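You operate a simulated robot arm through the tools that you are given. There is no shell and no other tool.

You are at the controls of a simulated robot arm. One attempt, no reset.

Task
Dry the paper in the paper drawer down to 40 %.
Fine: shut the drawer, set the dryer knob, wait for the DRY lamp, switch off.

Only the result counts: the job must be done as asked and must still hold three seconds after the hand-in. Knocking over, shifting, dropping, spilling or breaking anything else fails it.

Robot
A 7-joint arm with a fingered hand, fixed in place. Base frame: the origin is at the foot of the arm, x ahead of it, y to its left, z up; the work surface is at about z = 0.9. Readings come in m, degrees, newtons and seconds.
Its first joint turns from -149.0 to 149.0 degrees. Payload 3.5 kg.
The TCP is the grasp point between the finger pads, 0.03 m short of the fingertips. In the tool frame z runs along the fingers and y along their closing line. Largest opening 0.104 m; the body of the gripper starts 0.035 m behind the TCP. The gripper is a hand of 4 fingers: y runs from the thumb to the fingers, the wrist lies at [-0.015, -0.11, -0.186] in the tool frame, and closing takes about 1.5 s.
Orientation is told as [roll, pitch, yaw] about the base's x, y, z axes, in that order, counted from this pose: with the fingers straight down and the wrist toward the robot, the tool's x, y and z point along [0, 1, 0], [1, 0, 0] and [0, 0, -1] of the base frame.

Tools
- The arm moves only by the tool servo_tool. Its argument "rows" is a list of rows, each a list of 2 entries, a list of its own where there are three numbers: the shift along the base's x, y, z in cm, then the turn, a rotation vector about the base's x, y, z in degrees. In form: [[[x, y, z], [wx, wy, wz]], ...]. A call has 1 to 20 rows; each row is the pose to reach, as a shift and turn from the pose commanded when the call began. "gripper" is the closure, from 0 (fully open) to 1 (shut), set as the call begins (left out, the last holds). A row lasts 0.2 s, in which the tool goes at most 0.05 m and 8.6 degrees; a call with a longer step from one row to the next is refused whole, and so is a gripper value outside its range. Where a pose cannot be reached the arm comes as near as it can. A force on the tool above 40 N (or 10 N above the force at the start of the call, whichever is more), or a blocked arm, ends the call early, and 0.2 s more pass. Each finger travels about 0.045 m/s and halts on what it meets, pressing with about 33 N; the grip force reading is that of the motor and also rises with nothing between the fingers. The clock runs only during rows and for 0.2 s after the last one: add rows that repeat a pose to give the fingers time. The reply holds the time, the measured pose of the TCP, the force on the tool along the base axes, the opening and the grip force, in the units named above and with some noise, with the torque about the TCP (base axes, N m) and any sound that the robot's microphone picked up.
- Cameras (640 x 400 px; columns grow to the right, rows downward): "scene" is fixed at [0.4004, 0.5008, 1.4787]; the picture's right is [0.94, -0.34, 0.00], its down [-0.31, -0.85, -0.42] and it looks along [0.14, 0.40, -0.91] (base axes); focal length 234 px, centre (320, 200). "wrist" rides on the gripper at [0.061, -0.092, -0.13] in the tool frame; the picture's right is [-0.81, 0.28, -0.52], its down [-0.53, -0.71, 0.46] and it looks along [-0.24, 0.64, 0.72] (tool axes); focal length 275 px, centre (320, 200). There is no depth. A picture from a camera that has moved, and an enlarged one, comes with that camera's place and axes in the base frame and with its lens. The place of the scene camera against the robot may be out by one fixed shift of up to 0.012 m in any direction.
- grab_frame(camera): a new picture of that camera. The clock stands still meanwhile.
- raise_lower(by): slides the trunk up (or, below 0, down) by that many m; the arm rides with it, the base frame stays. It gives what a move gives, with no picture.
- hand_shape(shape): the hand has 4 fingers and takes this shape, open, in about a second: jaw (thumb against the fingers, like two jaws); tri (thumb and two fingers); tip (a fingertip pinch); poke (one finger out to press); point (the index stretched); flat (the hand flat); cup (the hand cupped); fist (a fist). The gripper value then closes the fingers along that shape, each until it touches; the sizes above hold for jaw. It gives what a move gives, with no picture.
- zoom(camera, box): a new picture of the part [left, top, right, bottom] of that camera's present view, enlarged. The clock stands still meanwhile.
- close_job(): hands the job in; it is judged then, once.

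Places have to be worked out from the pictures, the camera data and where the tool is seen. Open the gripper and draw the arm clear of the work before you hand the job in, unless the task says otherwise.

The tools are called after "Request:" as name(argument=value, ...) on one line, values as JSON. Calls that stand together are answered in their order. servo_tool: Moves the arm, as the interface text tells. Its arguments: {"type":"object","properties":{"rows":{"type":"array","items":{"type":"array"}},"gripper":{"type":"number"}},"required":["rows"]} The other tools are called the same way: raise_lower (by) slides the trunk up or down; hand_shape (shape) gives the hand a shape; grab_frame (camera) takes a picture; zoom (camera, box) takes an enlarged picture of a part of a camera's view; close_job () hands the job in.

At the start:

```text
clock: 0.0
tool_pos: [0.3142, 0.7176, 1.2018]
tcp_rot: [0.0, -0.1, 0.0]
force: [0.0, 0.1, -0.4]
moment: [-0.03, -0.01, -0.01]
grip_width: 0.1036
gripper_force: 0.0
shape: jaw
trunk travel left (down, up): [-0.55, 0.16]
```

scene: 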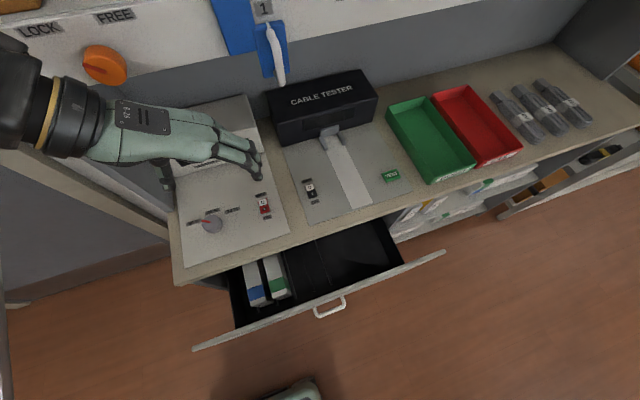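
wrist: 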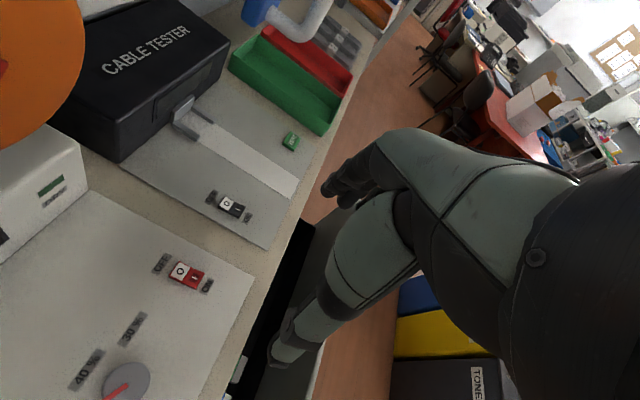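

I'll start by looking closely at the scene: the dryer panel, the knob, the switch and the drawer.

Request:
zoom(camera="scene", box=[160, 170, 320, 270])

Request:
zoom(camera="scene", box=[180, 220, 460, 395])

Request:
zoom(camera="wrist", box=[0, 150, 320, 400])

Request:
zoom(camera="scene", box=[160, 80, 320, 180])

```text
4.00 times, centred on (240, 220) of scene
camera zoom: at [0.4004, 0.5008, 1.4787], right [0.94, -0.34, 0.0], down [-0.31, -0.85, -0.42], along [0.14, 0.4, -0.91], focal length 935 px, centre (640, 120)
```

zoom: 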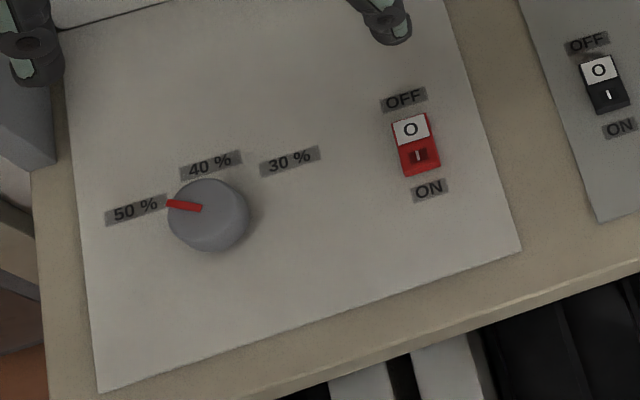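

```text
2.29 times, centred on (320, 308) of scene
camera zoom: at [0.4004, 0.5008, 1.4787], right [0.94, -0.34, 0.0], down [-0.31, -0.85, -0.42], along [0.14, 0.4, -0.91], focal length 534 px, centre (320, -46)
```

zoom: 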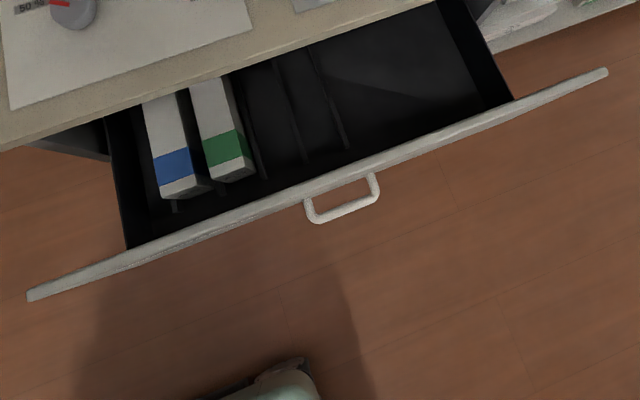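

```text
1.60 times, centred on (160, 275) of wrist
camera zoom: at [0.2211, 0.7799, 1.3329], right [0.28, -0.81, 0.52], down [-0.71, -0.53, -0.46], along [0.64, -0.24, -0.72], focal length 440 px, centre (576, 80)
```

zoom: 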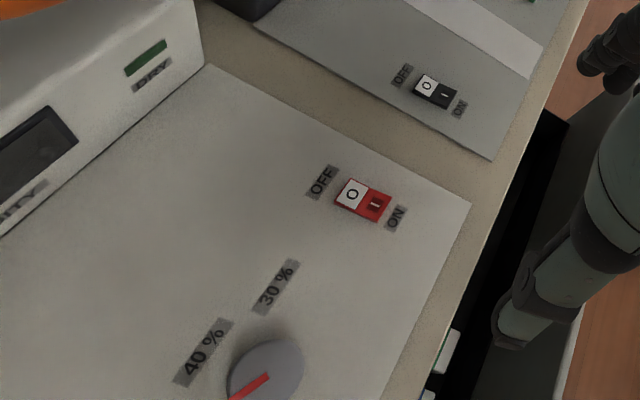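

```text
4.00 times, centred on (240, 130) of scene
camera zoom: at [0.4004, 0.5008, 1.4787], right [0.94, -0.34, 0.0], down [-0.31, -0.85, -0.42], along [0.14, 0.4, -0.91], focal length 935 px, centre (640, 480)
```

zoom: 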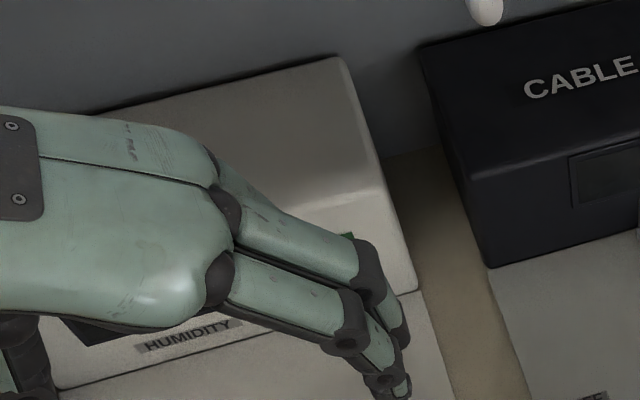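

The knob pointer sits at 50 %, and the red rocker beside it looks to be the dryer's switch. Next I'll check the rest of the bench, the drawers and the area near the hand before moving.

Request:
zoom(camera="scene", box=[380, 120, 640, 282])

Request:
zoom(camera="wrist", box=[200, 200, 520, 400])

Request:
zoom(camera="scene", box=[230, 120, 420, 239])

Request:
zoom(camera="wrist", box=[0, 120, 160, 220])

Request:
zoom(camera="scene", box=[0, 0, 200, 125])

```text
2.46 times, centred on (510, 201) of scene
camera zoom: at [0.4004, 0.5008, 1.4787], right [0.94, -0.34, 0.0], down [-0.31, -0.85, -0.42], along [0.14, 0.4, -0.91], focal length 576 px, centre (-148, 198)
```

zoom: 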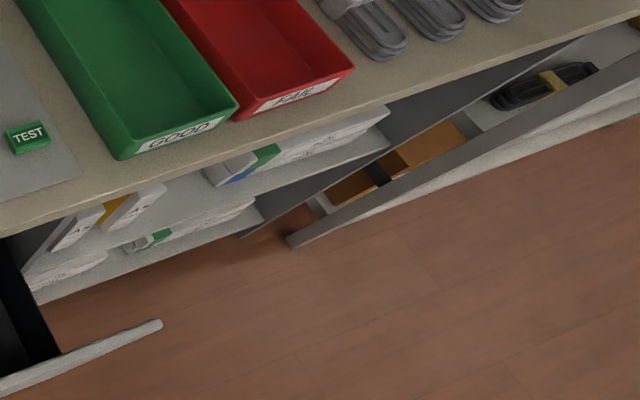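

```text
2.00 times, centred on (360, 300) of wrist
camera zoom: at [0.2211, 0.7799, 1.3329], right [0.28, -0.81, 0.52], down [-0.71, -0.53, -0.46], along [0.64, -0.24, -0.72], focal length 551 px, centre (240, 0)
```

zoom: 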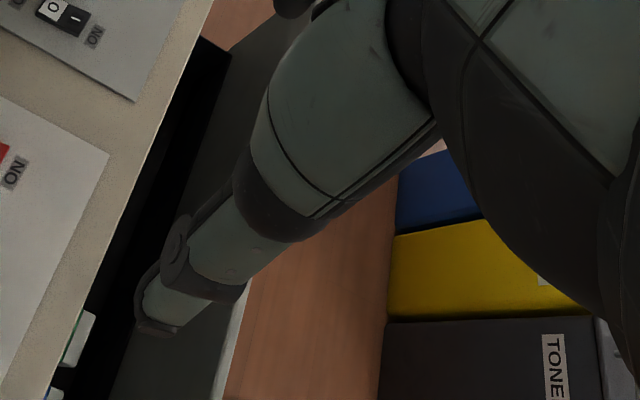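

```text
3.36 times, centred on (325, 180) of scene
camera zoom: at [0.4004, 0.5008, 1.4787], right [0.94, -0.34, 0.0], down [-0.31, -0.85, -0.42], along [0.14, 0.4, -0.91], focal length 786 px, centre (303, 269)
```

zoom: 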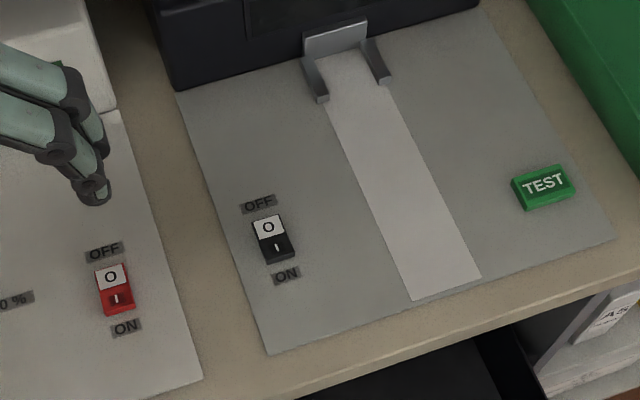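

```text
4.00 times, centred on (80, 170) of wrist
camera zoom: at [0.2211, 0.7799, 1.3329], right [0.28, -0.81, 0.52], down [-0.71, -0.53, -0.46], along [0.64, -0.24, -0.72], focal length 1101 px, centre (1280, 320)
```

zoom: 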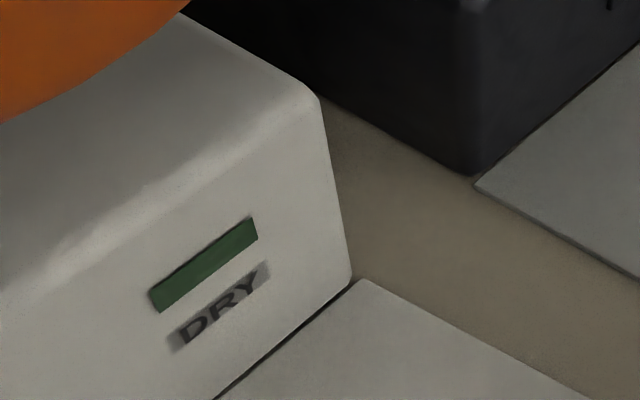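

```text
3.20 times, centred on (100, 62) of scene
camera zoom: at [0.4004, 0.5008, 1.4787], right [0.94, -0.34, 0.0], down [-0.31, -0.85, -0.42], along [0.14, 0.4, -0.91], focal length 748 px, centre (1024, 640)
```

zoom: 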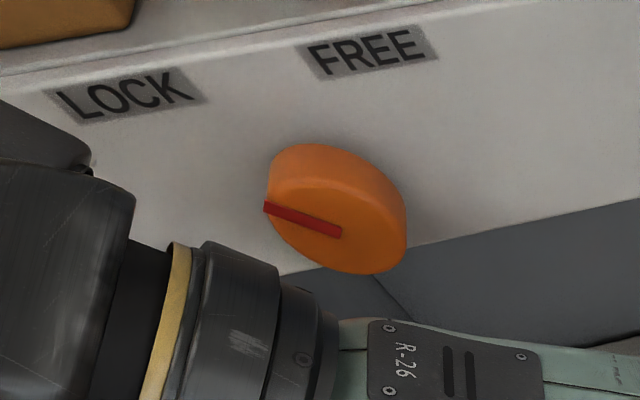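

There's an orange LOCK/FREE knob on a unit above the bench, which might lock the drawer. I'll look closer at it and at the labels at the top of the picture.

Request:
zoom(camera="scene", box=[0, 0, 320, 100])

Request:
zoom(camera="wrist", box=[0, 0, 120, 75])

Request:
zoom(camera="scene", box=[200, 0, 640, 120])

Request:
zoom(camera="scene", box=[0, 180, 220, 380])

```text
2.00 times, centred on (160, 50) of scene
camera zoom: at [0.4004, 0.5008, 1.4787], right [0.94, -0.34, 0.0], down [-0.31, -0.85, -0.42], along [0.14, 0.4, -0.91], focal length 468 px, centre (640, 500)
```

zoom: 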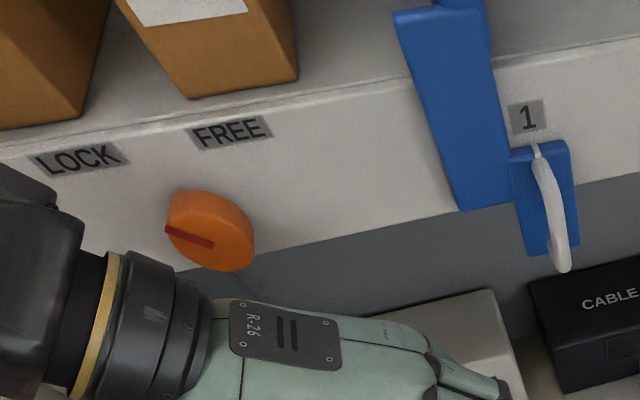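

```text
5.33 times, centred on (60, 38) of wrist
camera zoom: at [0.2211, 0.7799, 1.3329], right [0.28, -0.81, 0.52], down [-0.71, -0.53, -0.46], along [0.64, -0.24, -0.72], focal length 1468 px, centre (1707, 1067)
```

zoom: 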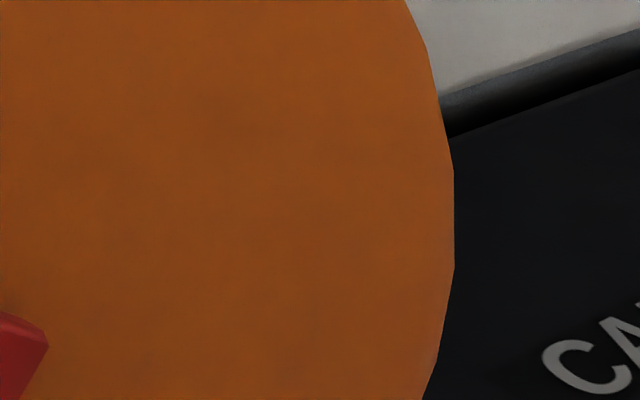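

```text
1.45 times, centred on (420, 60) of scene
camera zoom: at [0.4004, 0.5008, 1.4787], right [0.94, -0.34, 0.0], down [-0.31, -0.85, -0.42], along [0.14, 0.4, -0.91], focal length 340 px, centre (174, 404)
```

zoom: 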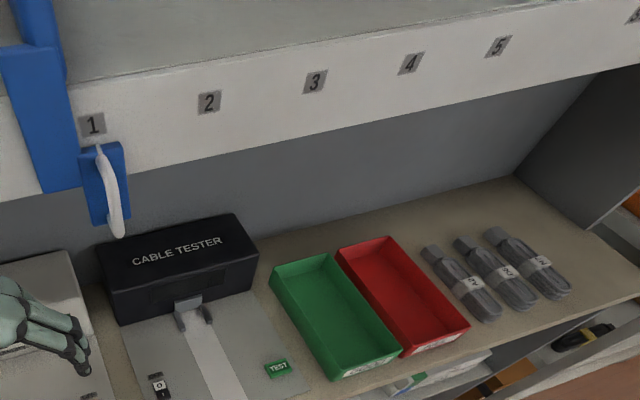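

```text
2.00 times, centred on (110, 280) of scene
camera zoom: at [0.4004, 0.5008, 1.4787], right [0.94, -0.34, 0.0], down [-0.31, -0.85, -0.42], along [0.14, 0.4, -0.91], focal length 468 px, centre (740, 40)
```

zoom: 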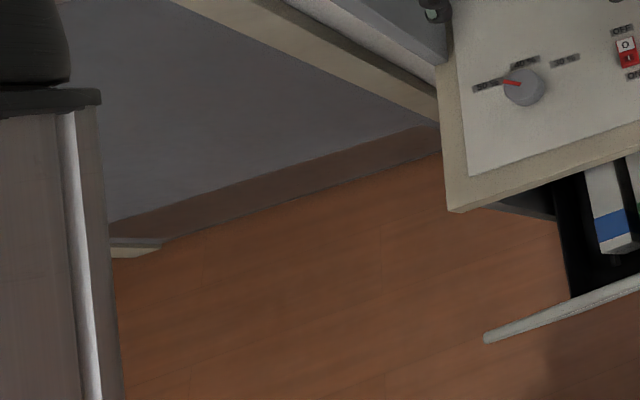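

The LOCK/FREE knob belongs to the blue carriage on the shelf rail, not the drawer, so I'll leave it alone. I'll back the hand away from the shelf first, then turn it so the wrist faces the robot (yaw 90), ready to push the drawer panel at about y≈0.52.

Request:
servo_tool(rows=[[[0, -3, 0], [0, 0, 0]], [[0, -7, 0], [0, 0, 0]], [[1, -11, 0], [0, 0, 4]], [[2, -14, 0], [0, 0, 11]], [[4, -17, 0], [0, 0, 19]], [[6, -19, 0], [0, 0, 27]], [[8, -21, 0], [0, 0, 35]], [[10, -23, 0], [0, 0, 43]], [[12, -25, 0], [0, 0, 51]], [[14, -26, 0], [0, 0, 59]], [[16, -27, 0], [0, 0, 67]], [[18, -27, 0], [0, 0, 75]], [[19, -27, 0], [0, 0, 83]], [[20, -27, 0], [0, 0, 90]], [[20, -27, 0], [0, 0, 90]]], gripper=0)

```text
clock: 3.2
tool_pos: [0.5154, 0.4483, 1.2024]
tcp_rot: [0.0, 0.0, 90.0]
force: [0.3, 1.1, 0.5]
moment: [-0.03, -0.03, 0.02]
grip_width: 0.1037
gripper_force: 0.0
shape: jaw
trunk travel left (down, up): [-0.55, 0.16]
```

The move went cleanly. I'll take pictures to see the drawer from this pose.

Request:
grab_frame(camera="scene")

Request:
grab_frame(camera="wrist")

```text
taken
```

scene: 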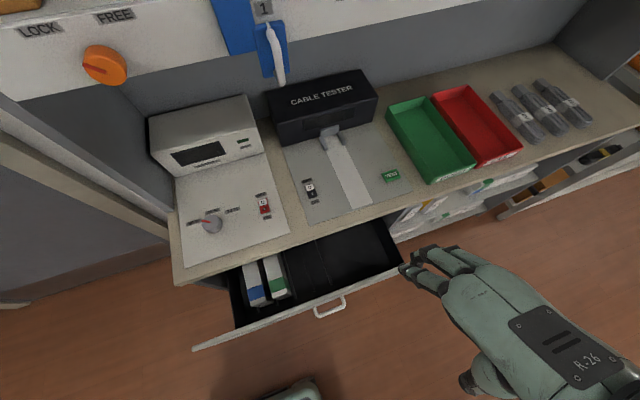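

```text
taken
camera wrist: at [0.4528, 0.3565, 1.3336], right [0.81, 0.28, 0.52], down [0.53, -0.71, -0.46], along [0.24, 0.65, -0.72], focal length 275 px, centre (320, 200)
```

wrist: 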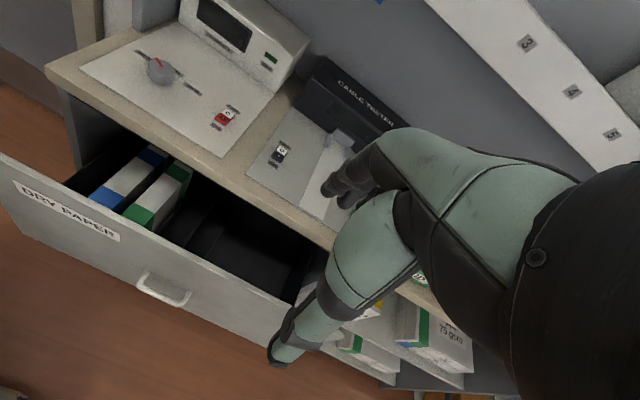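

The label reads "DRY PAPER" and the handle is at about (0.43, 0.49, 0.69). The panel's top edge is near z≈0.87 and its front face near y≈0.51. I'll close the fingers, tilt them forward 30° and come down in front of the panel, right of the handle.

Request:
servo_tool(rows=[[[0, -1, -4], [5, 0, 0]], [[0, -2, -8], [10, 0, 0]], [[0, -3, -12], [15, 0, 0]], [[0, -3, -16], [20, 0, 0]], [[0, -3, -20], [25, 0, 0]], [[0, -3, -24], [30, 0, 0]], [[0, -3, -28], [30, 0, 0]], [[0, -3, -32], [30, 0, 0]], [[0, -3, -36], [30, 0, 0]], [[0, -3, -40], [30, 0, 0]], [[0, -3, -40], [30, 0, 0]]], gripper=1)

```text
clock: 5.6
tool_pos: [0.5134, 0.4202, 0.8035]
tcp_rot: [0.0, -30.1, 90.0]
force: [0.3, 0.1, 0.3]
moment: [0.0, 0.03, 0.01]
grip_width: 0.0
gripper_force: 33.5
shape: jaw
trunk travel left (down, up): [-0.55, 0.16]
```

The pose was reached without contact. I'll check where the hand is against the panel before pushing.

Request:
grab_frame(camera="scene")

Request:
grab_frame(camera="wrist")

```text
taken
```

scene: 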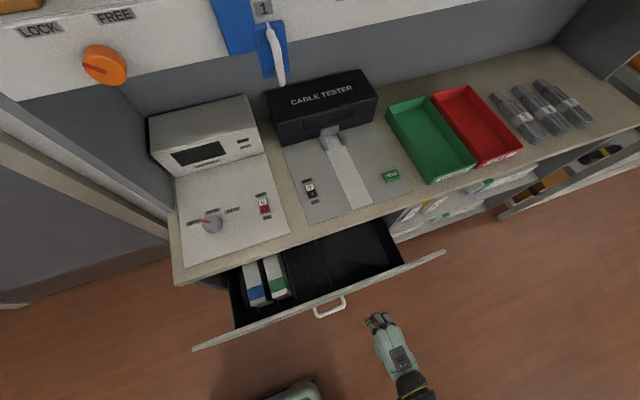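

```text
taken
camera wrist: at [0.4501, 0.2752, 0.87], right [0.81, -0.02, 0.59], down [0.53, -0.39, -0.75], along [0.24, 0.92, -0.3], focal length 275 px, centre (320, 200)
```

wrist: 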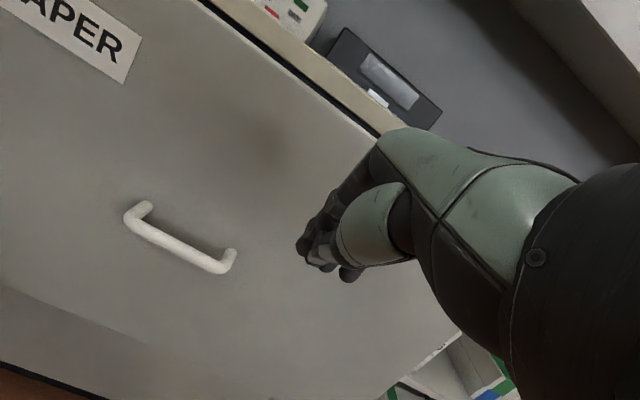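

The panel's top edge is at z≈0.87 and the handle's right end at x≈0.477. I'll shift right and lower so only the fingers meet the panel, clear of the handle and the counter edge.

Request:
servo_tool(rows=[[[3, 0, -2], [0, 0, 0]], [[5, 0, -5], [0, 0, 0]], [[5, 2, -5], [0, 0, 0]], [[5, 3, -5], [0, 0, 0]], [[5, 4, -5], [0, 0, 0]], [[5, 5, -5], [0, 0, 0]], [[5, 6, -5], [0, 0, 0]], [[5, 7, -5], [0, 0, 0]], [[5, 8, -5], [0, 0, 0]], [[5, 9, -5], [0, 0, 0]], [[5, 10, -5], [0, 0, 0]]])

```text
clock: 8.0
tool_pos: [0.565, 0.5186, 0.7515]
tcp_rot: [0.0, -30.1, 89.9]
force: [-0.2, -0.5, 0.3]
moment: [0.01, 0.01, -0.02]
grip_width: 0.0
gripper_force: 33.2
shape: jaw
trunk travel left (down, up): [-0.55, 0.16]
```

The force is almost zero, so I'll check whether the drawer has moved.

Request:
grab_frame(camera="scene")

Request:
grab_frame(camera="wrist")

```text
taken
```

scene: 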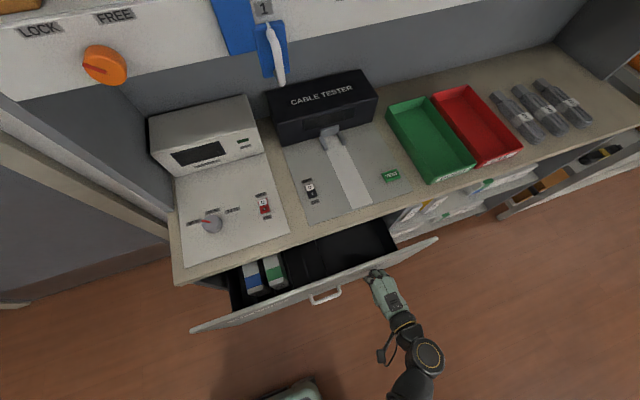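

```text
taken
camera wrist: at [0.5018, 0.3743, 0.8197], right [0.81, -0.02, 0.59], down [0.53, -0.39, -0.75], along [0.24, 0.92, -0.31], focal length 275 px, centre (320, 200)
```

wrist: 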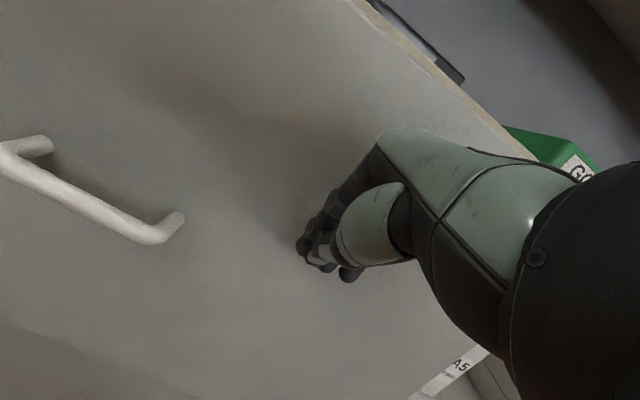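

The drawer is sliding in freely, so I'll keep pushing in 1 cm steps until it stops.

Request:
servo_tool(rows=[[[0, 1, 0], [0, 0, 0]], [[0, 2, 0], [0, 0, 0]], [[0, 3, 0], [0, 0, 0]], [[0, 4, 0], [0, 0, 0]], [[0, 5, 0], [0, 0, 0]], [[0, 6, 0], [0, 0, 0]], [[0, 7, 0], [0, 0, 0]], [[0, 8, 0], [0, 0, 0]], [[0, 8.5, 0], [0, 0, 0]], [[0, 9, 0], [0, 0, 0]], [[0, 9.5, 0], [0, 0, 0]], [[0, 10, 0], [0, 0, 0]], [[0, 10.5, 0], [0, 0, 0]], [[0, 11, 0], [0, 0, 0]], [[0, 11.5, 0], [0, 0, 0]], [[0, 12, 0], [0, 0, 0]]])

```text
clock: 11.4
tool_pos: [0.5648, 0.6342, 0.7546]
tcp_rot: [0.0, -30.2, 89.8]
force: [-2.0, -27.4, 5.0]
moment: [0.79, -0.1, -0.3]
grip_width: 0.0001
gripper_force: 33.3
shape: jaw
trunk travel left (down, up): [-0.55, 0.16]
```

The force has risen to −27 N along y, so the drawer looks to be on its stop. I'll check the pictures.

Request:
grab_frame(camera="scene")

Request:
zoom(camera="scene", box=[160, 180, 480, 380])

Request:
grab_frame(camera="wrist")

```text
taken
```

scene: 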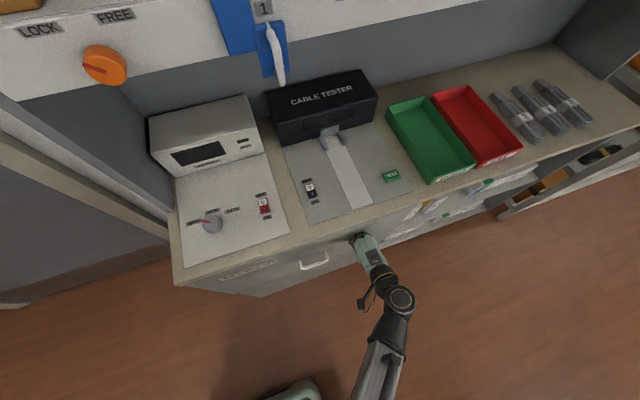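

```text
2.00 times, centred on (320, 280) of scene
camera zoom: at [0.4004, 0.5008, 1.4787], right [0.94, -0.34, 0.0], down [-0.31, -0.85, -0.42], along [0.14, 0.4, -0.91], focal length 468 px, centre (320, 40)
```

zoom: 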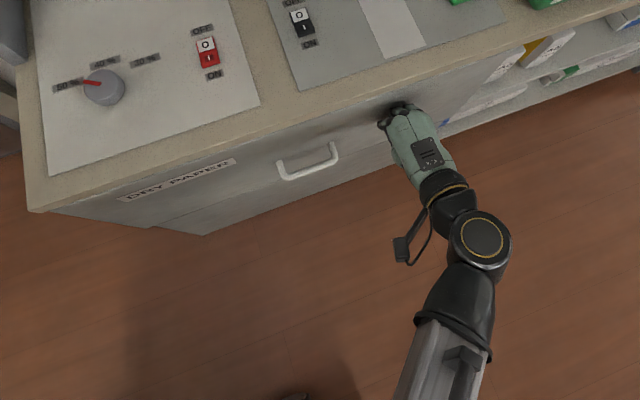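

```text
taken
camera wrist: at [0.502, 0.4905, 0.8216], right [0.81, -0.02, 0.59], down [0.53, -0.39, -0.75], along [0.25, 0.92, -0.3], focal length 275 px, centre (320, 200)
```

wrist: 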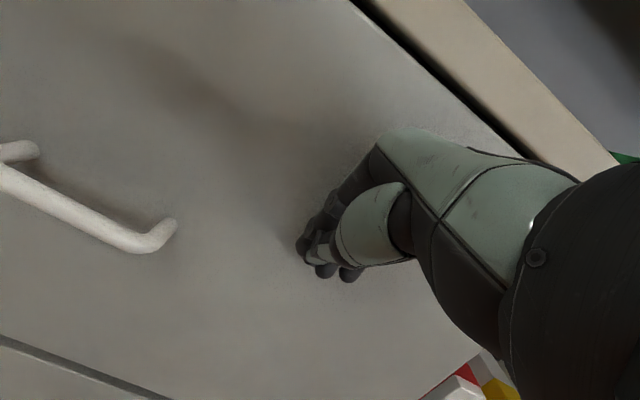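

The drawer looks flush under the counter. I'll press slightly more to confirm the stop, then back straight off.

Request:
servo_tool(rows=[[[0, 0.3, 0], [0, 0, 0]], [[0, 0.5, 0], [0, 0, 0]], [[0, 0.5, 0], [0, 0, 0]]])

```text
clock: 12.1
tool_pos: [0.5655, 0.6376, 0.7544]
tcp_rot: [-0.1, -30.1, 89.9]
force: [0.2, -29.5, 5.6]
moment: [0.76, -0.05, -0.35]
grip_width: 0.0
gripper_force: 33.4
shape: jaw
trunk travel left (down, up): [-0.55, 0.16]
stopped in row 3: the force on the tool passed its limit at 43 N (the readings are from after the stop); the commanded pose is now the measured one
```

The force spiked with only about 3 mm of give, so the drawer is on its stop. I'll back straight off the panel.

Request:
servo_tool(rows=[[[0, -1, 0], [0, 0, 0]], [[0, -3, 0], [0, 0, 0]], [[0, -6, 0], [0, 0, 0]], [[0, -10, 0], [0, 0, 0]], [[0, -14, 0], [0, 0, 0]], [[0, -18, 0], [0, 0, 0]], [[0, -20, 4], [0, 0, 0]], [[0, -20, 8], [-5, 0, 0]], [[0, -20, 12], [-10, 0, 0]], [[0, -20, 16], [-15, 0, 0]], [[0, -20, 20], [-20, 0, 0]], [[0, -20, 24], [-25, 0, 0]], [[0, -20, 28], [-30, 0, 0]], [[0, -20, 32], [-30, 0, 0]], [[0, -20, 36], [-30, 0, 0]], [[0, -20, 36], [-30, 0, 0]]])

Request:
grab_frame(camera="scene")

Request:
grab_frame(camera="wrist")

```text
clock: 15.5
tool_pos: [0.5649, 0.4415, 1.1113]
tcp_rot: [-0.1, 0.1, 89.9]
force: [-0.2, 0.1, 0.2]
moment: [-0.01, -0.02, 0.0]
grip_width: 0.0
gripper_force: 33.0
shape: jaw
trunk travel left (down, up): [-0.55, 0.16]
```

```text
taken
```

scene: 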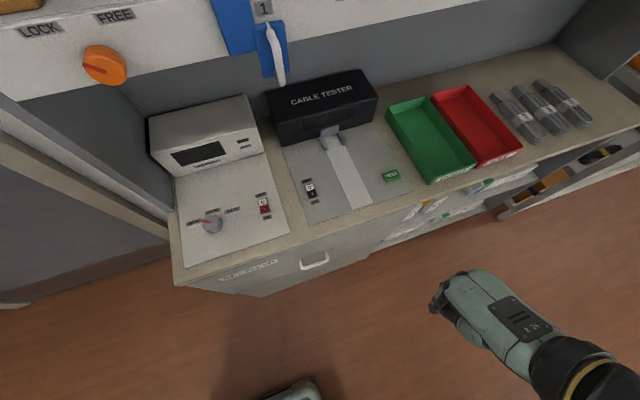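

```text
taken
camera wrist: at [0.5022, 0.3502, 1.2423], right [0.81, 0.27, 0.52], down [0.53, -0.71, -0.45], along [0.25, 0.64, -0.72], focal length 275 px, centre (320, 200)
```

wrist: 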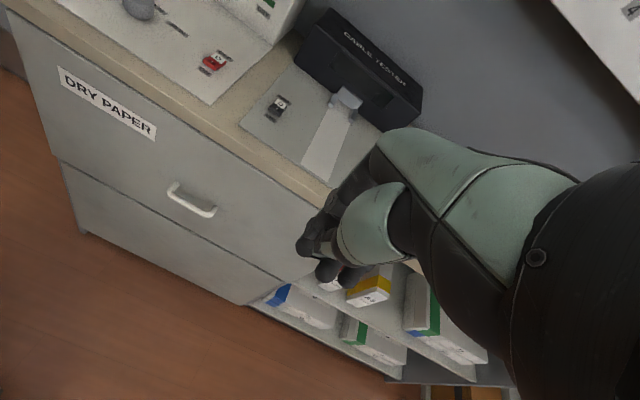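

The drawer is shut. Next I'll read the humidity display and look at the knob and switch again.

Request:
zoom(camera="scene", box=[140, 90, 300, 190])

Request:
zoom(camera="scene", box=[180, 180, 290, 249])

Request:
zoom(camera="wrist", box=[80, 0, 300, 137])

```text
4.00 times, centred on (220, 140) of scene
camera zoom: at [0.4004, 0.5008, 1.4787], right [0.94, -0.34, 0.0], down [-0.31, -0.85, -0.42], along [0.14, 0.4, -0.91], focal length 935 px, centre (720, 440)
```

zoom: 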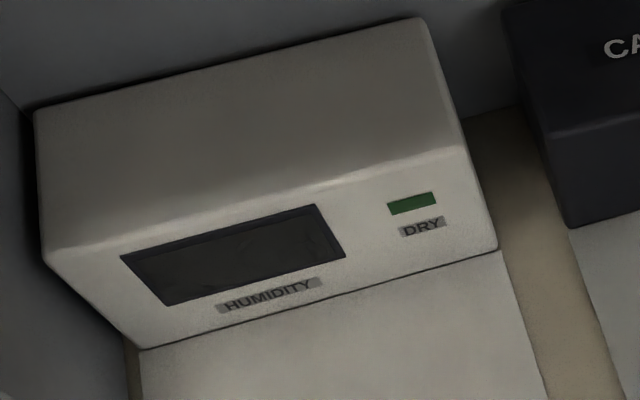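

```text
5.80 times, centred on (235, 214) of scene
camera zoom: at [0.4004, 0.5008, 1.4787], right [0.94, -0.34, 0.0], down [-0.31, -0.85, -0.42], along [0.14, 0.4, -0.91], focal length 1356 px, centre (813, 116)
```

zoom: 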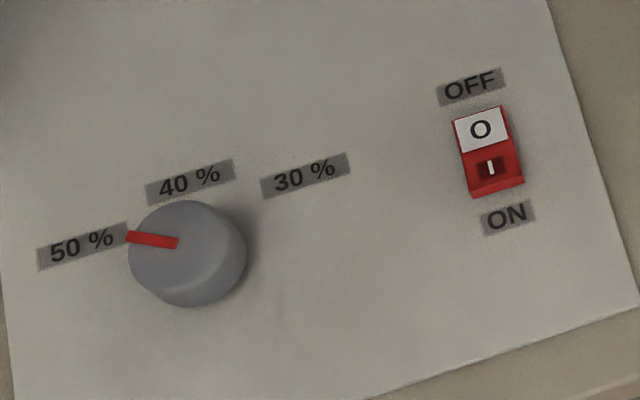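

```text
2.91 times, centred on (190, 68) of wrist
camera zoom: at [0.5022, 0.3502, 1.2423], right [0.81, 0.27, 0.52], down [0.53, -0.71, -0.45], along [0.25, 0.64, -0.72], focal length 801 px, centre (698, 582)
```

zoom: 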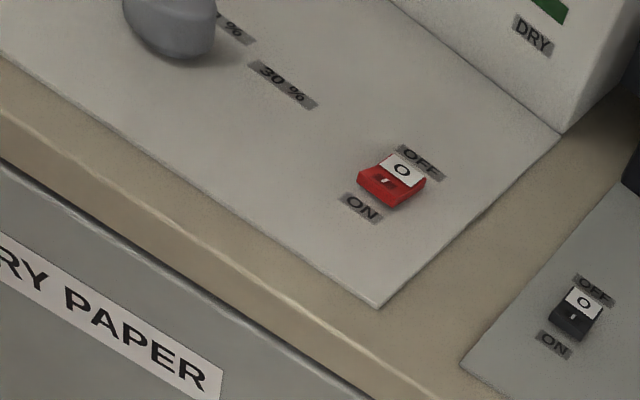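

The display and lamp are dark, and the rocker's "I" end stands up, so the dryer is off. I'll bring the hand near the dryer with the fingers open to locate the knob precisely with the wrist camera.

Request:
servo_tool(rows=[[[-3, 2, 0], [0, 0, 1]], [[-6, 5, 0], [0, 0, 3]], [[-9, 8, 0], [0, 0, 5]], [[-12, 10, 0], [0, 0, 7]], [[-15, 12, 0], [0, 0, 9]], [[-18, 14, 0], [0, 0, 11]], [[-21, 16, 0], [0, 0, 13]], [[-24, 18, 0], [0, 0, 15]], [[-27, 20, 0], [0, 0, 15]], [[-30, 22, 0], [0, 0, 15]], [[-33, 24, 0], [0, 0, 15]], [[-35.5, 26, 0], [0, 0, 15]], [[-35.5, 26, 0], [0, 0, 15]]], gripper=0)

Request:
grab_frame(camera="scene")

Request:
grab_frame(camera="wrist")

```text
clock: 18.3
tool_pos: [0.2096, 0.7027, 1.1139]
tcp_rot: [-0.1, 0.0, 104.8]
force: [0.3, 1.3, 0.2]
moment: [-0.02, -0.01, 0.0]
grip_width: 0.1037
gripper_force: 0.2
shape: jaw
trunk travel left (down, up): [-0.55, 0.16]
```

```text
taken
```

scene: 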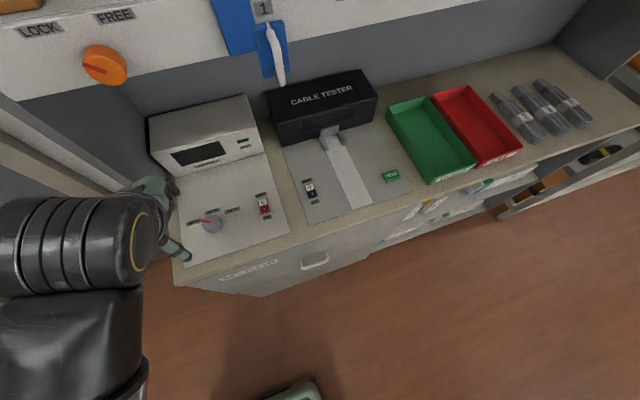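

```text
taken
camera wrist: at [0.1721, 0.5989, 1.244], right [0.71, 0.47, 0.52], down [0.7, -0.55, -0.45], along [0.07, 0.69, -0.72], focal length 275 px, centre (320, 200)
```

wrist: 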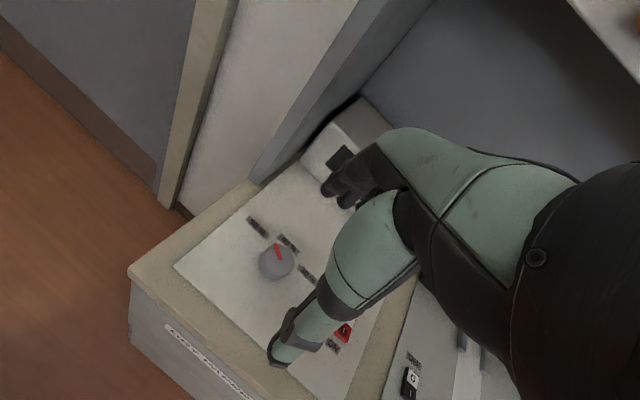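

I can see the knob from above here. I'll zoom in on it to triangulate its centre.

Request:
zoom(camera="wrist", box=[220, 200, 340, 300])

Request:
zoom(camera="scene", box=[140, 150, 300, 250])

```text
4.00 times, centred on (280, 250) of wrist
camera zoom: at [0.1721, 0.5989, 1.244], right [0.71, 0.47, 0.52], down [0.7, -0.55, -0.45], along [0.07, 0.69, -0.72], focal length 1101 px, centre (480, 0)
```

zoom: 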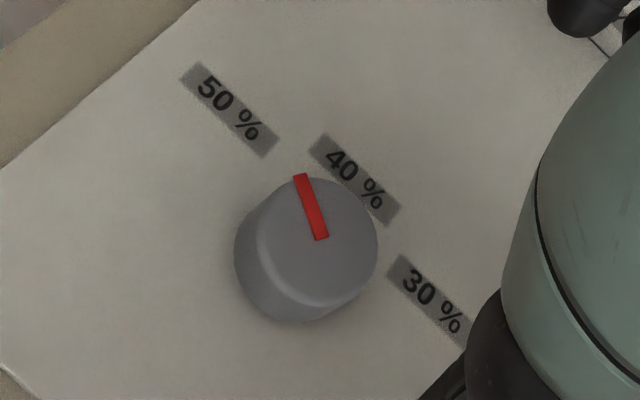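

```text
4.00 times, centred on (220, 200) of scene
camera zoom: at [0.4004, 0.5008, 1.4787], right [0.94, -0.34, 0.0], down [-0.31, -0.85, -0.42], along [0.14, 0.4, -0.91], focal length 935 px, centre (720, 200)
```

zoom: 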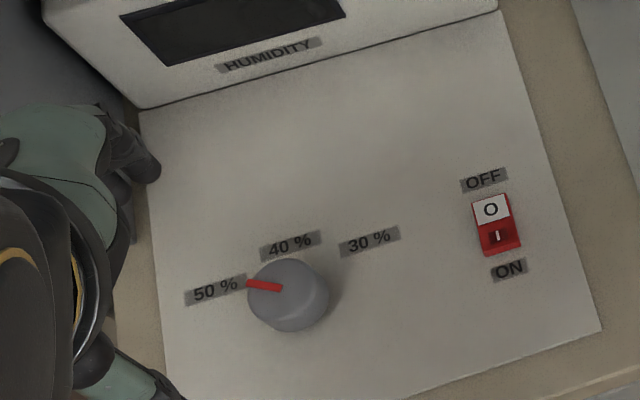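

From the two wrist views the knob's top centre is about (0.2125, 0.772, 0.924), with the plate near z≈0.905. I'll go above it with the hand open and look again before descending.

Request:
servo_tool(rows=[[[0.1, 3, -2], [0, 0, 0]], [[0.3, 6.9, -4], [0, 0, 0]], [[0.3, 6.9, -8], [0, 0, 0]], [[0.3, 6.9, -12], [0, 0, 0]], [[0.3, 6.9, -12], [0, 0, 0]]])

Request:
grab_frame(camera="wrist")

Request:
grab_frame(camera="scene")

```text
clock: 19.5
tool_pos: [0.2123, 0.7713, 0.9939]
tcp_rot: [0.0, 0.1, 104.9]
force: [0.5, 0.0, -0.3]
moment: [-0.03, 0.01, 0.02]
grip_width: 0.1041
gripper_force: 0.1
shape: jaw
trunk travel left (down, up): [-0.55, 0.16]
```

```text
taken
camera wrist: at [0.1741, 0.6674, 1.1254], right [0.71, 0.47, 0.52], down [0.7, -0.55, -0.45], along [0.07, 0.69, -0.72], focal length 275 px, centre (320, 200)
```

wrist: 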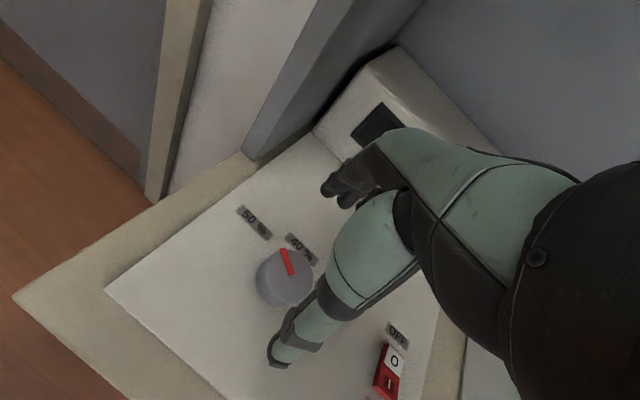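

```text
taken
```

scene: 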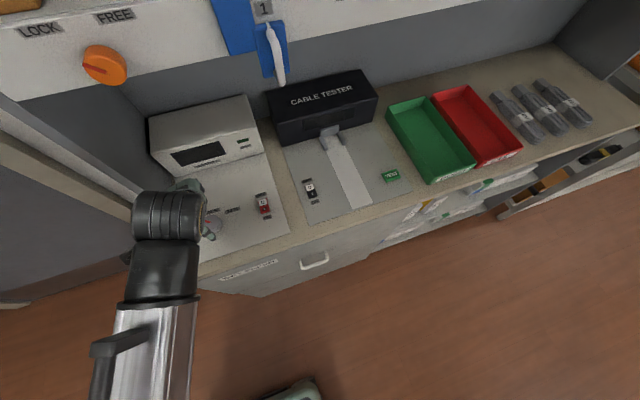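

The knob is under the hand. I'll zoom in to refine its offset from the TCP.

Request:
zoom(camera="wrist", box=[220, 200, 380, 320])

```text
3.33 times, centred on (300, 260) of wrist
camera zoom: at [0.1741, 0.6674, 1.1254], right [0.71, 0.47, 0.52], down [0.7, -0.55, -0.45], along [0.07, 0.69, -0.72], focal length 918 px, centre (387, 0)
```

zoom: 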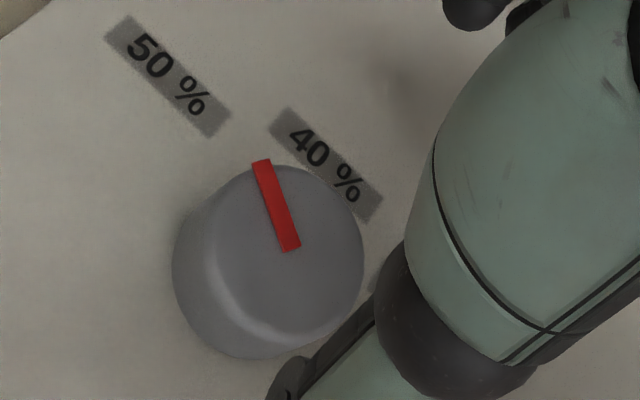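

The knob centre works out at about (0.214, 0.773), some 2 mm from the TCP. I'll shift over it and descend slowly with the hand open.

Request:
servo_tool(rows=[[[0.15, 0.17, -1], [0, 0, 0]], [[0.15, 0.17, -2], [0, 0, 0]], [[0.15, 0.17, -3], [0, 0, 0]], [[0.15, 0.17, -4], [0, 0, 0]], [[0.15, 0.17, -4.5], [0, 0, 0]], [[0.15, 0.17, -5], [0, 0, 0]], [[0.15, 0.17, -5], [0, 0, 0]]])

Request:
grab_frame(camera="wrist")

Request:
zoom(camera="scene", box=[140, 150, 300, 250])

```text
clock: 21.1
tool_pos: [0.2154, 0.7718, 0.9416]
tcp_rot: [-0.1, 0.0, 105.0]
force: [0.6, 0.7, -0.3]
moment: [0.01, -0.01, 0.0]
grip_width: 0.1036
gripper_force: 0.1
shape: jaw
trunk travel left (down, up): [-0.55, 0.16]
```

```text
taken
camera wrist: at [0.1774, 0.6689, 1.0737], right [0.71, 0.47, 0.52], down [0.7, -0.55, -0.45], along [0.07, 0.69, -0.72], focal length 275 px, centre (320, 200)
```

wrist: 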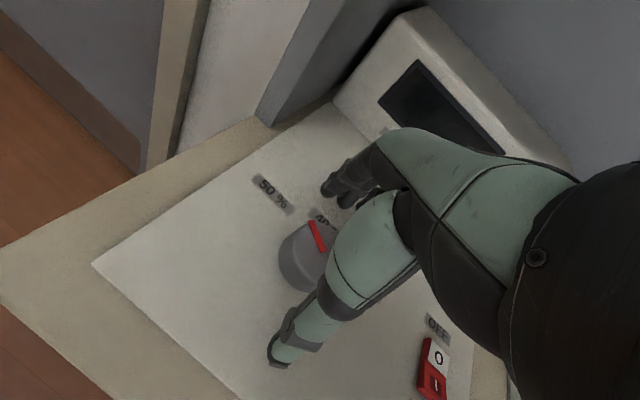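

```text
4.00 times, centred on (220, 200) of scene
camera zoom: at [0.4004, 0.5008, 1.4787], right [0.94, -0.34, 0.0], down [-0.31, -0.85, -0.42], along [0.14, 0.4, -0.91], focal length 935 px, centre (720, 200)
```

zoom: 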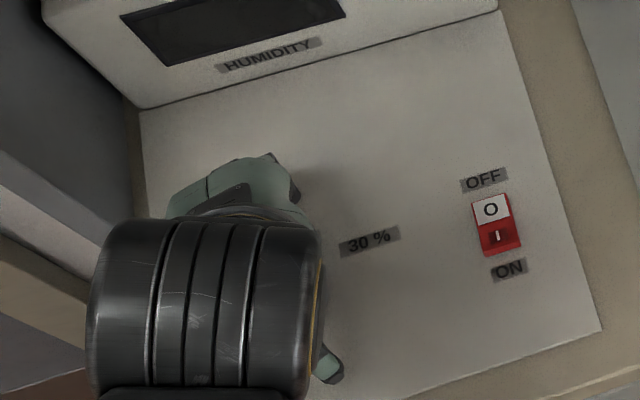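

No contact yet, and the fingertips should be near z≈0.912 around the knob. I'll lower 2 mm more and close on the knob.

Request:
servo_tool(rows=[[[0, 0, -0.2], [0, 0, 0]], [[0, 0, -0.2], [0, 0, 0]], [[0, 0, -0.2], [0, 0, 0]], [[0, 0, -0.2], [0, 0, 0]], [[0, 0, -0.2], [0, 0, 0]], [[0, 0, -0.2], [0, 0, 0]], [[0, 0, -0.2], [0, 0, 0]], [[0, 0, -0.2], [0, 0, 0]]], gripper=1)

Request:
grab_frame(camera="wrist")

```text
clock: 22.9
tool_pos: [0.2135, 0.7732, 0.941]
tcp_rot: [-0.1, 0.0, 104.9]
force: [-0.2, -3.4, -1.6]
moment: [-0.07, 0.03, -0.05]
grip_width: 0.0338
gripper_force: 33.0
shape: jaw
trunk travel left (down, up): [-0.55, 0.16]
```

```text
taken
camera wrist: at [0.1772, 0.6683, 1.0716], right [0.71, 0.47, 0.52], down [0.7, -0.55, -0.45], along [0.07, 0.69, -0.72], focal length 275 px, centre (320, 200)
```

wrist: 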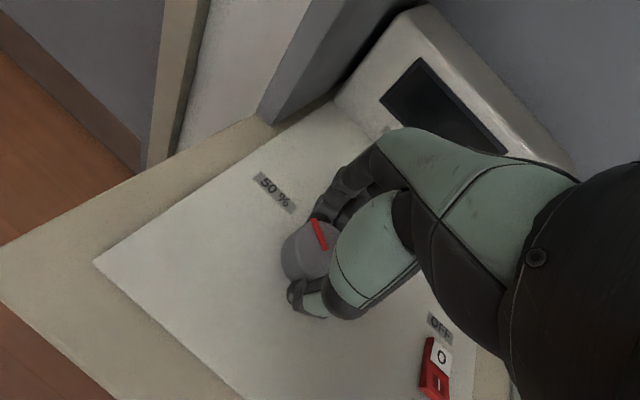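

The grip width is 0.034 m with the knob between thumb and fingers. I'll twist clockwise seen from above, −30° first, and check that the knob follows.

Request:
servo_tool(rows=[[[0, 0, 0], [0, 0, -5]], [[0, 0, 0], [0, 0, -10]], [[0, 0, 0], [0, 0, -15]], [[0, 0, 0], [0, 0, -20]], [[0, 0, 0], [0, 0, -25]], [[0, 0, 0], [0, 0, -30]], [[0, 0, 0], [0, 0, -30]]])

Request:
grab_frame(camera="wrist")

Request:
zoom(camera="scene", box=[140, 150, 300, 250])

```text
clock: 24.5
tool_pos: [0.2139, 0.7727, 0.9408]
tcp_rot: [-0.1, 0.0, 75.0]
force: [2.4, -4.8, 0.3]
moment: [-0.07, -0.07, 0.02]
grip_width: 0.0337
gripper_force: 32.8
shape: jaw
trunk travel left (down, up): [-0.55, 0.16]
```

```text
taken
camera wrist: at [0.1296, 0.7004, 1.0714], right [0.85, 0.05, 0.52], down [0.33, -0.83, -0.45], along [0.4, 0.56, -0.72], focal length 275 px, centre (320, 200)
```

wrist: 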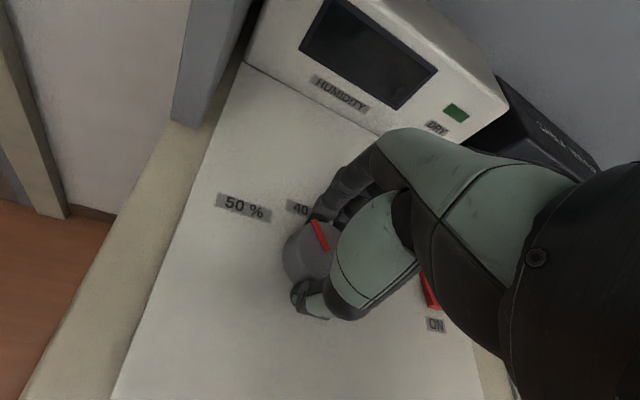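

```text
4.00 times, centred on (220, 200) of scene
camera zoom: at [0.4004, 0.5008, 1.4787], right [0.94, -0.34, 0.0], down [-0.31, -0.85, -0.42], along [0.14, 0.4, -0.91], focal length 935 px, centre (720, 200)
```

zoom: 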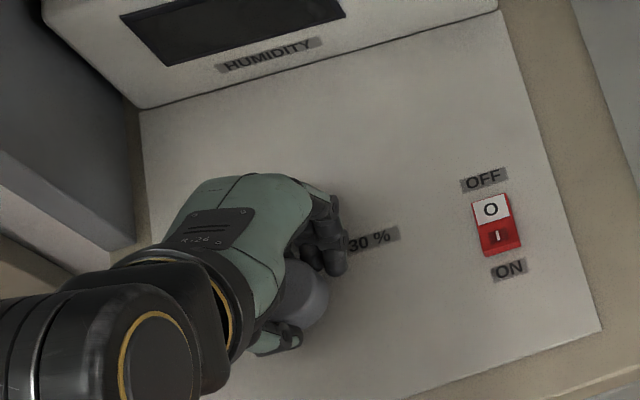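

The knob turns with the hand, with no slip so far. Another −30° should bring the pointer to the 40 % label.

Request:
servo_tool(rows=[[[0, 0, 0], [0, 0, -5]], [[0, 0, 0], [0, 0, -10]], [[0, 0, 0], [0, 0, -15]], [[0, 0, 0], [0, 0, -20]], [[0, 0, 0], [0, 0, -25]], [[0, 0, 0], [0, 0, -30]], [[0, 0, 0], [0, 0, -30]]])

Request:
zoom(camera="wrist", box=[160, 140, 400, 340])

Request:
zoom(camera="scene", box=[140, 150, 300, 250])

```text
clock: 26.1
tool_pos: [0.2145, 0.7739, 0.9404]
tcp_rot: [-0.1, 0.0, 44.8]
force: [4.0, -2.6, 6.6]
moment: [0.03, -0.17, -0.01]
grip_width: 0.0334
gripper_force: 32.5
shape: jaw
trunk travel left (down, up): [-0.55, 0.16]
```

```text
2.00 times, centred on (280, 240) of wrist
camera zoom: at [0.1045, 0.752, 1.071], right [0.77, -0.38, 0.52], down [-0.13, -0.88, -0.46], along [0.63, 0.28, -0.72], focal length 551 px, centre (400, 120)
```

zoom: 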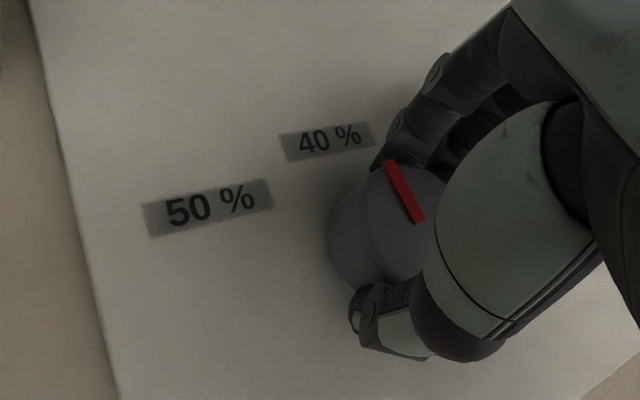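

```text
4.00 times, centred on (220, 200) of scene
camera zoom: at [0.4004, 0.5008, 1.4787], right [0.94, -0.34, 0.0], down [-0.31, -0.85, -0.42], along [0.14, 0.4, -0.91], focal length 935 px, centre (720, 200)
```

zoom: 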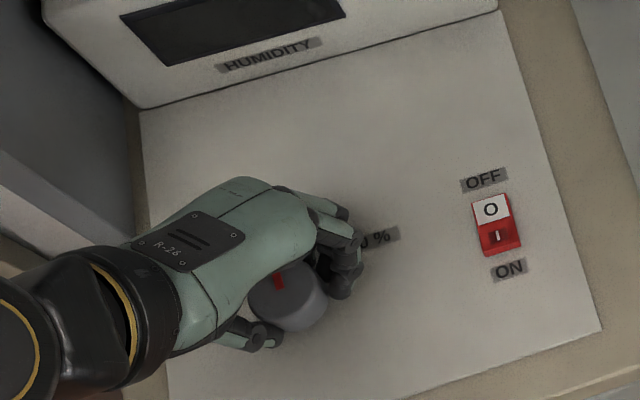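

The pointer now looks close to 40 %. I'll open the fingers, lift straight up and check the setting with a clear view.

Request:
servo_tool(rows=[[[0, 0, 0], [0, 0, 0]], [[0, 0, 0], [0, 0, 0]], [[0, 0, 0], [0, 0, 0]], [[0, 0, 0], [0, 0, 0]], [[0, 0, 0], [0, 0, 0]], [[0, 0, 1], [0, 0, 0]], [[0, 0, 3], [0, 0, 0]], [[0, 0, 6], [0, 0, 0]], [[0, 0, 9], [0, 0, 0]], [[0, -4, 10], [0, 0, 0]], [[0, -8, 10], [0, 0, 0]], [[0, -12, 10], [0, 0, 0]], [[0, -12, 10], [0, 0, 0]]], gripper=0)

Request:
zoom(camera="wrist", box=[100, 100, 420, 300])

Request:
zoom(camera="scene", box=[180, 180, 290, 249])

```text
clock: 28.9
tool_pos: [0.214, 0.6514, 1.0412]
tcp_rot: [-0.1, -0.1, 44.9]
force: [-0.6, 0.3, -0.4]
moment: [0.0, 0.01, -0.02]
grip_width: 0.1036
gripper_force: 0.0
shape: jaw
trunk travel left (down, up): [-0.55, 0.16]
```

```text
2.00 times, centred on (260, 200) of wrist
camera zoom: at [0.1048, 0.6315, 1.1718], right [0.77, -0.38, 0.52], down [-0.13, -0.88, -0.45], along [0.63, 0.28, -0.72], focal length 551 px, centre (440, 200)
```

zoom: 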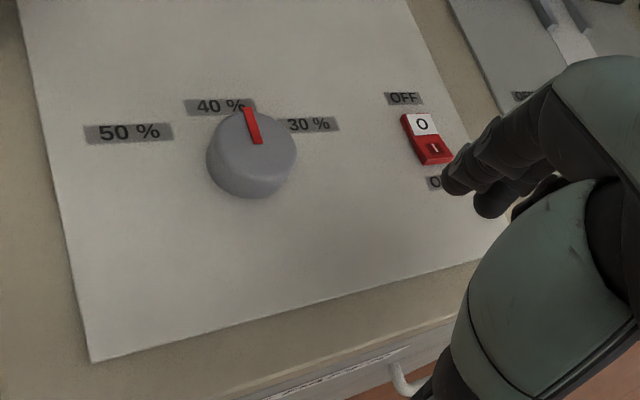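

```text
5.80 times, centred on (235, 214) of scene
camera zoom: at [0.4004, 0.5008, 1.4787], right [0.94, -0.34, 0.0], down [-0.31, -0.85, -0.42], along [0.14, 0.4, -0.91], focal length 1356 px, centre (813, 116)
```

zoom: 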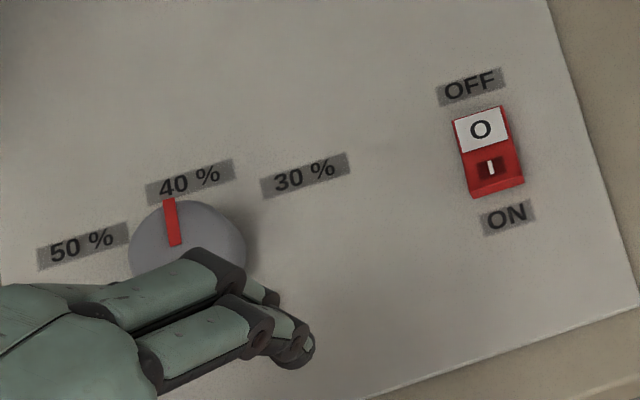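

From both cameras the pointer sits within a couple of degrees of straight back, which is the 40 % label. The red switch's "I" end is at about (0.3435, 0.771) and "O" at about (0.343, 0.791). I'll go in front of the switch at a safe height, turn to yaw 90 and make the poke shape.

Request:
servo_tool(rows=[[[2, 0, 1], [0, 0, 6]], [[4, 0, 2], [0, 0, 12]], [[6, 0, 3], [0, 0, 18]], [[8, 0, 4], [0, 0, 24]], [[10, 1, 5], [0, 0, 30]], [[12, 2, 5], [0, 0, 36]], [[13, 3, 5], [0, 0, 42]], [[13, 4, 5], [0, 0, 45]], [[13, 4, 5], [0, 0, 45]]])

Request:
hand_shape(shape="poke")

Request:
grab_frame(camera="wrist")

Request:
grab_frame(camera="scene")

```text
clock: 30.9
tool_pos: [0.3439, 0.6937, 1.09]
tcp_rot: [-0.2, -0.1, 90.1]
force: [-0.8, 0.0, -0.2]
moment: [-0.03, -0.01, -0.02]
grip_width: 0.1037
gripper_force: 0.1
shape: jaw
trunk travel left (down, up): [-0.55, 0.16]
```

```text
clock: 31.8
tool_pos: [0.3435, 0.6932, 1.0902]
tcp_rot: [0.0, 0.0, 89.9]
force: [0.7, -0.3, 0.5]
moment: [0.01, 0.0, -0.02]
grip_width: 0.0001
gripper_force: 0.0
shape: poke
trunk travel left (down, up): [-0.55, 0.16]
```

```text
taken
camera wrist: at [0.2813, 0.6016, 1.2211], right [0.81, 0.27, 0.52], down [0.53, -0.71, -0.45], along [0.25, 0.64, -0.72], focal length 275 px, centre (320, 200)
```

wrist: 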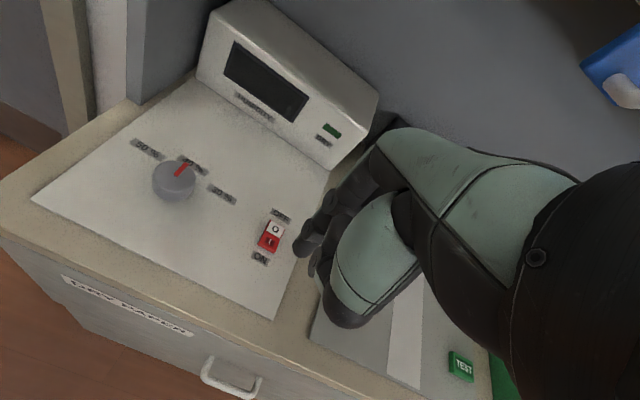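

```text
taken
```

scene: 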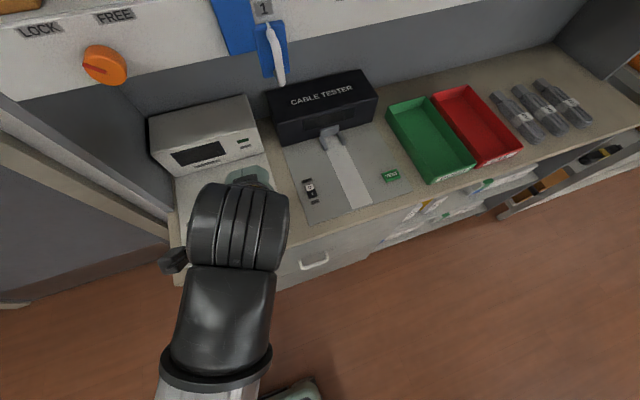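

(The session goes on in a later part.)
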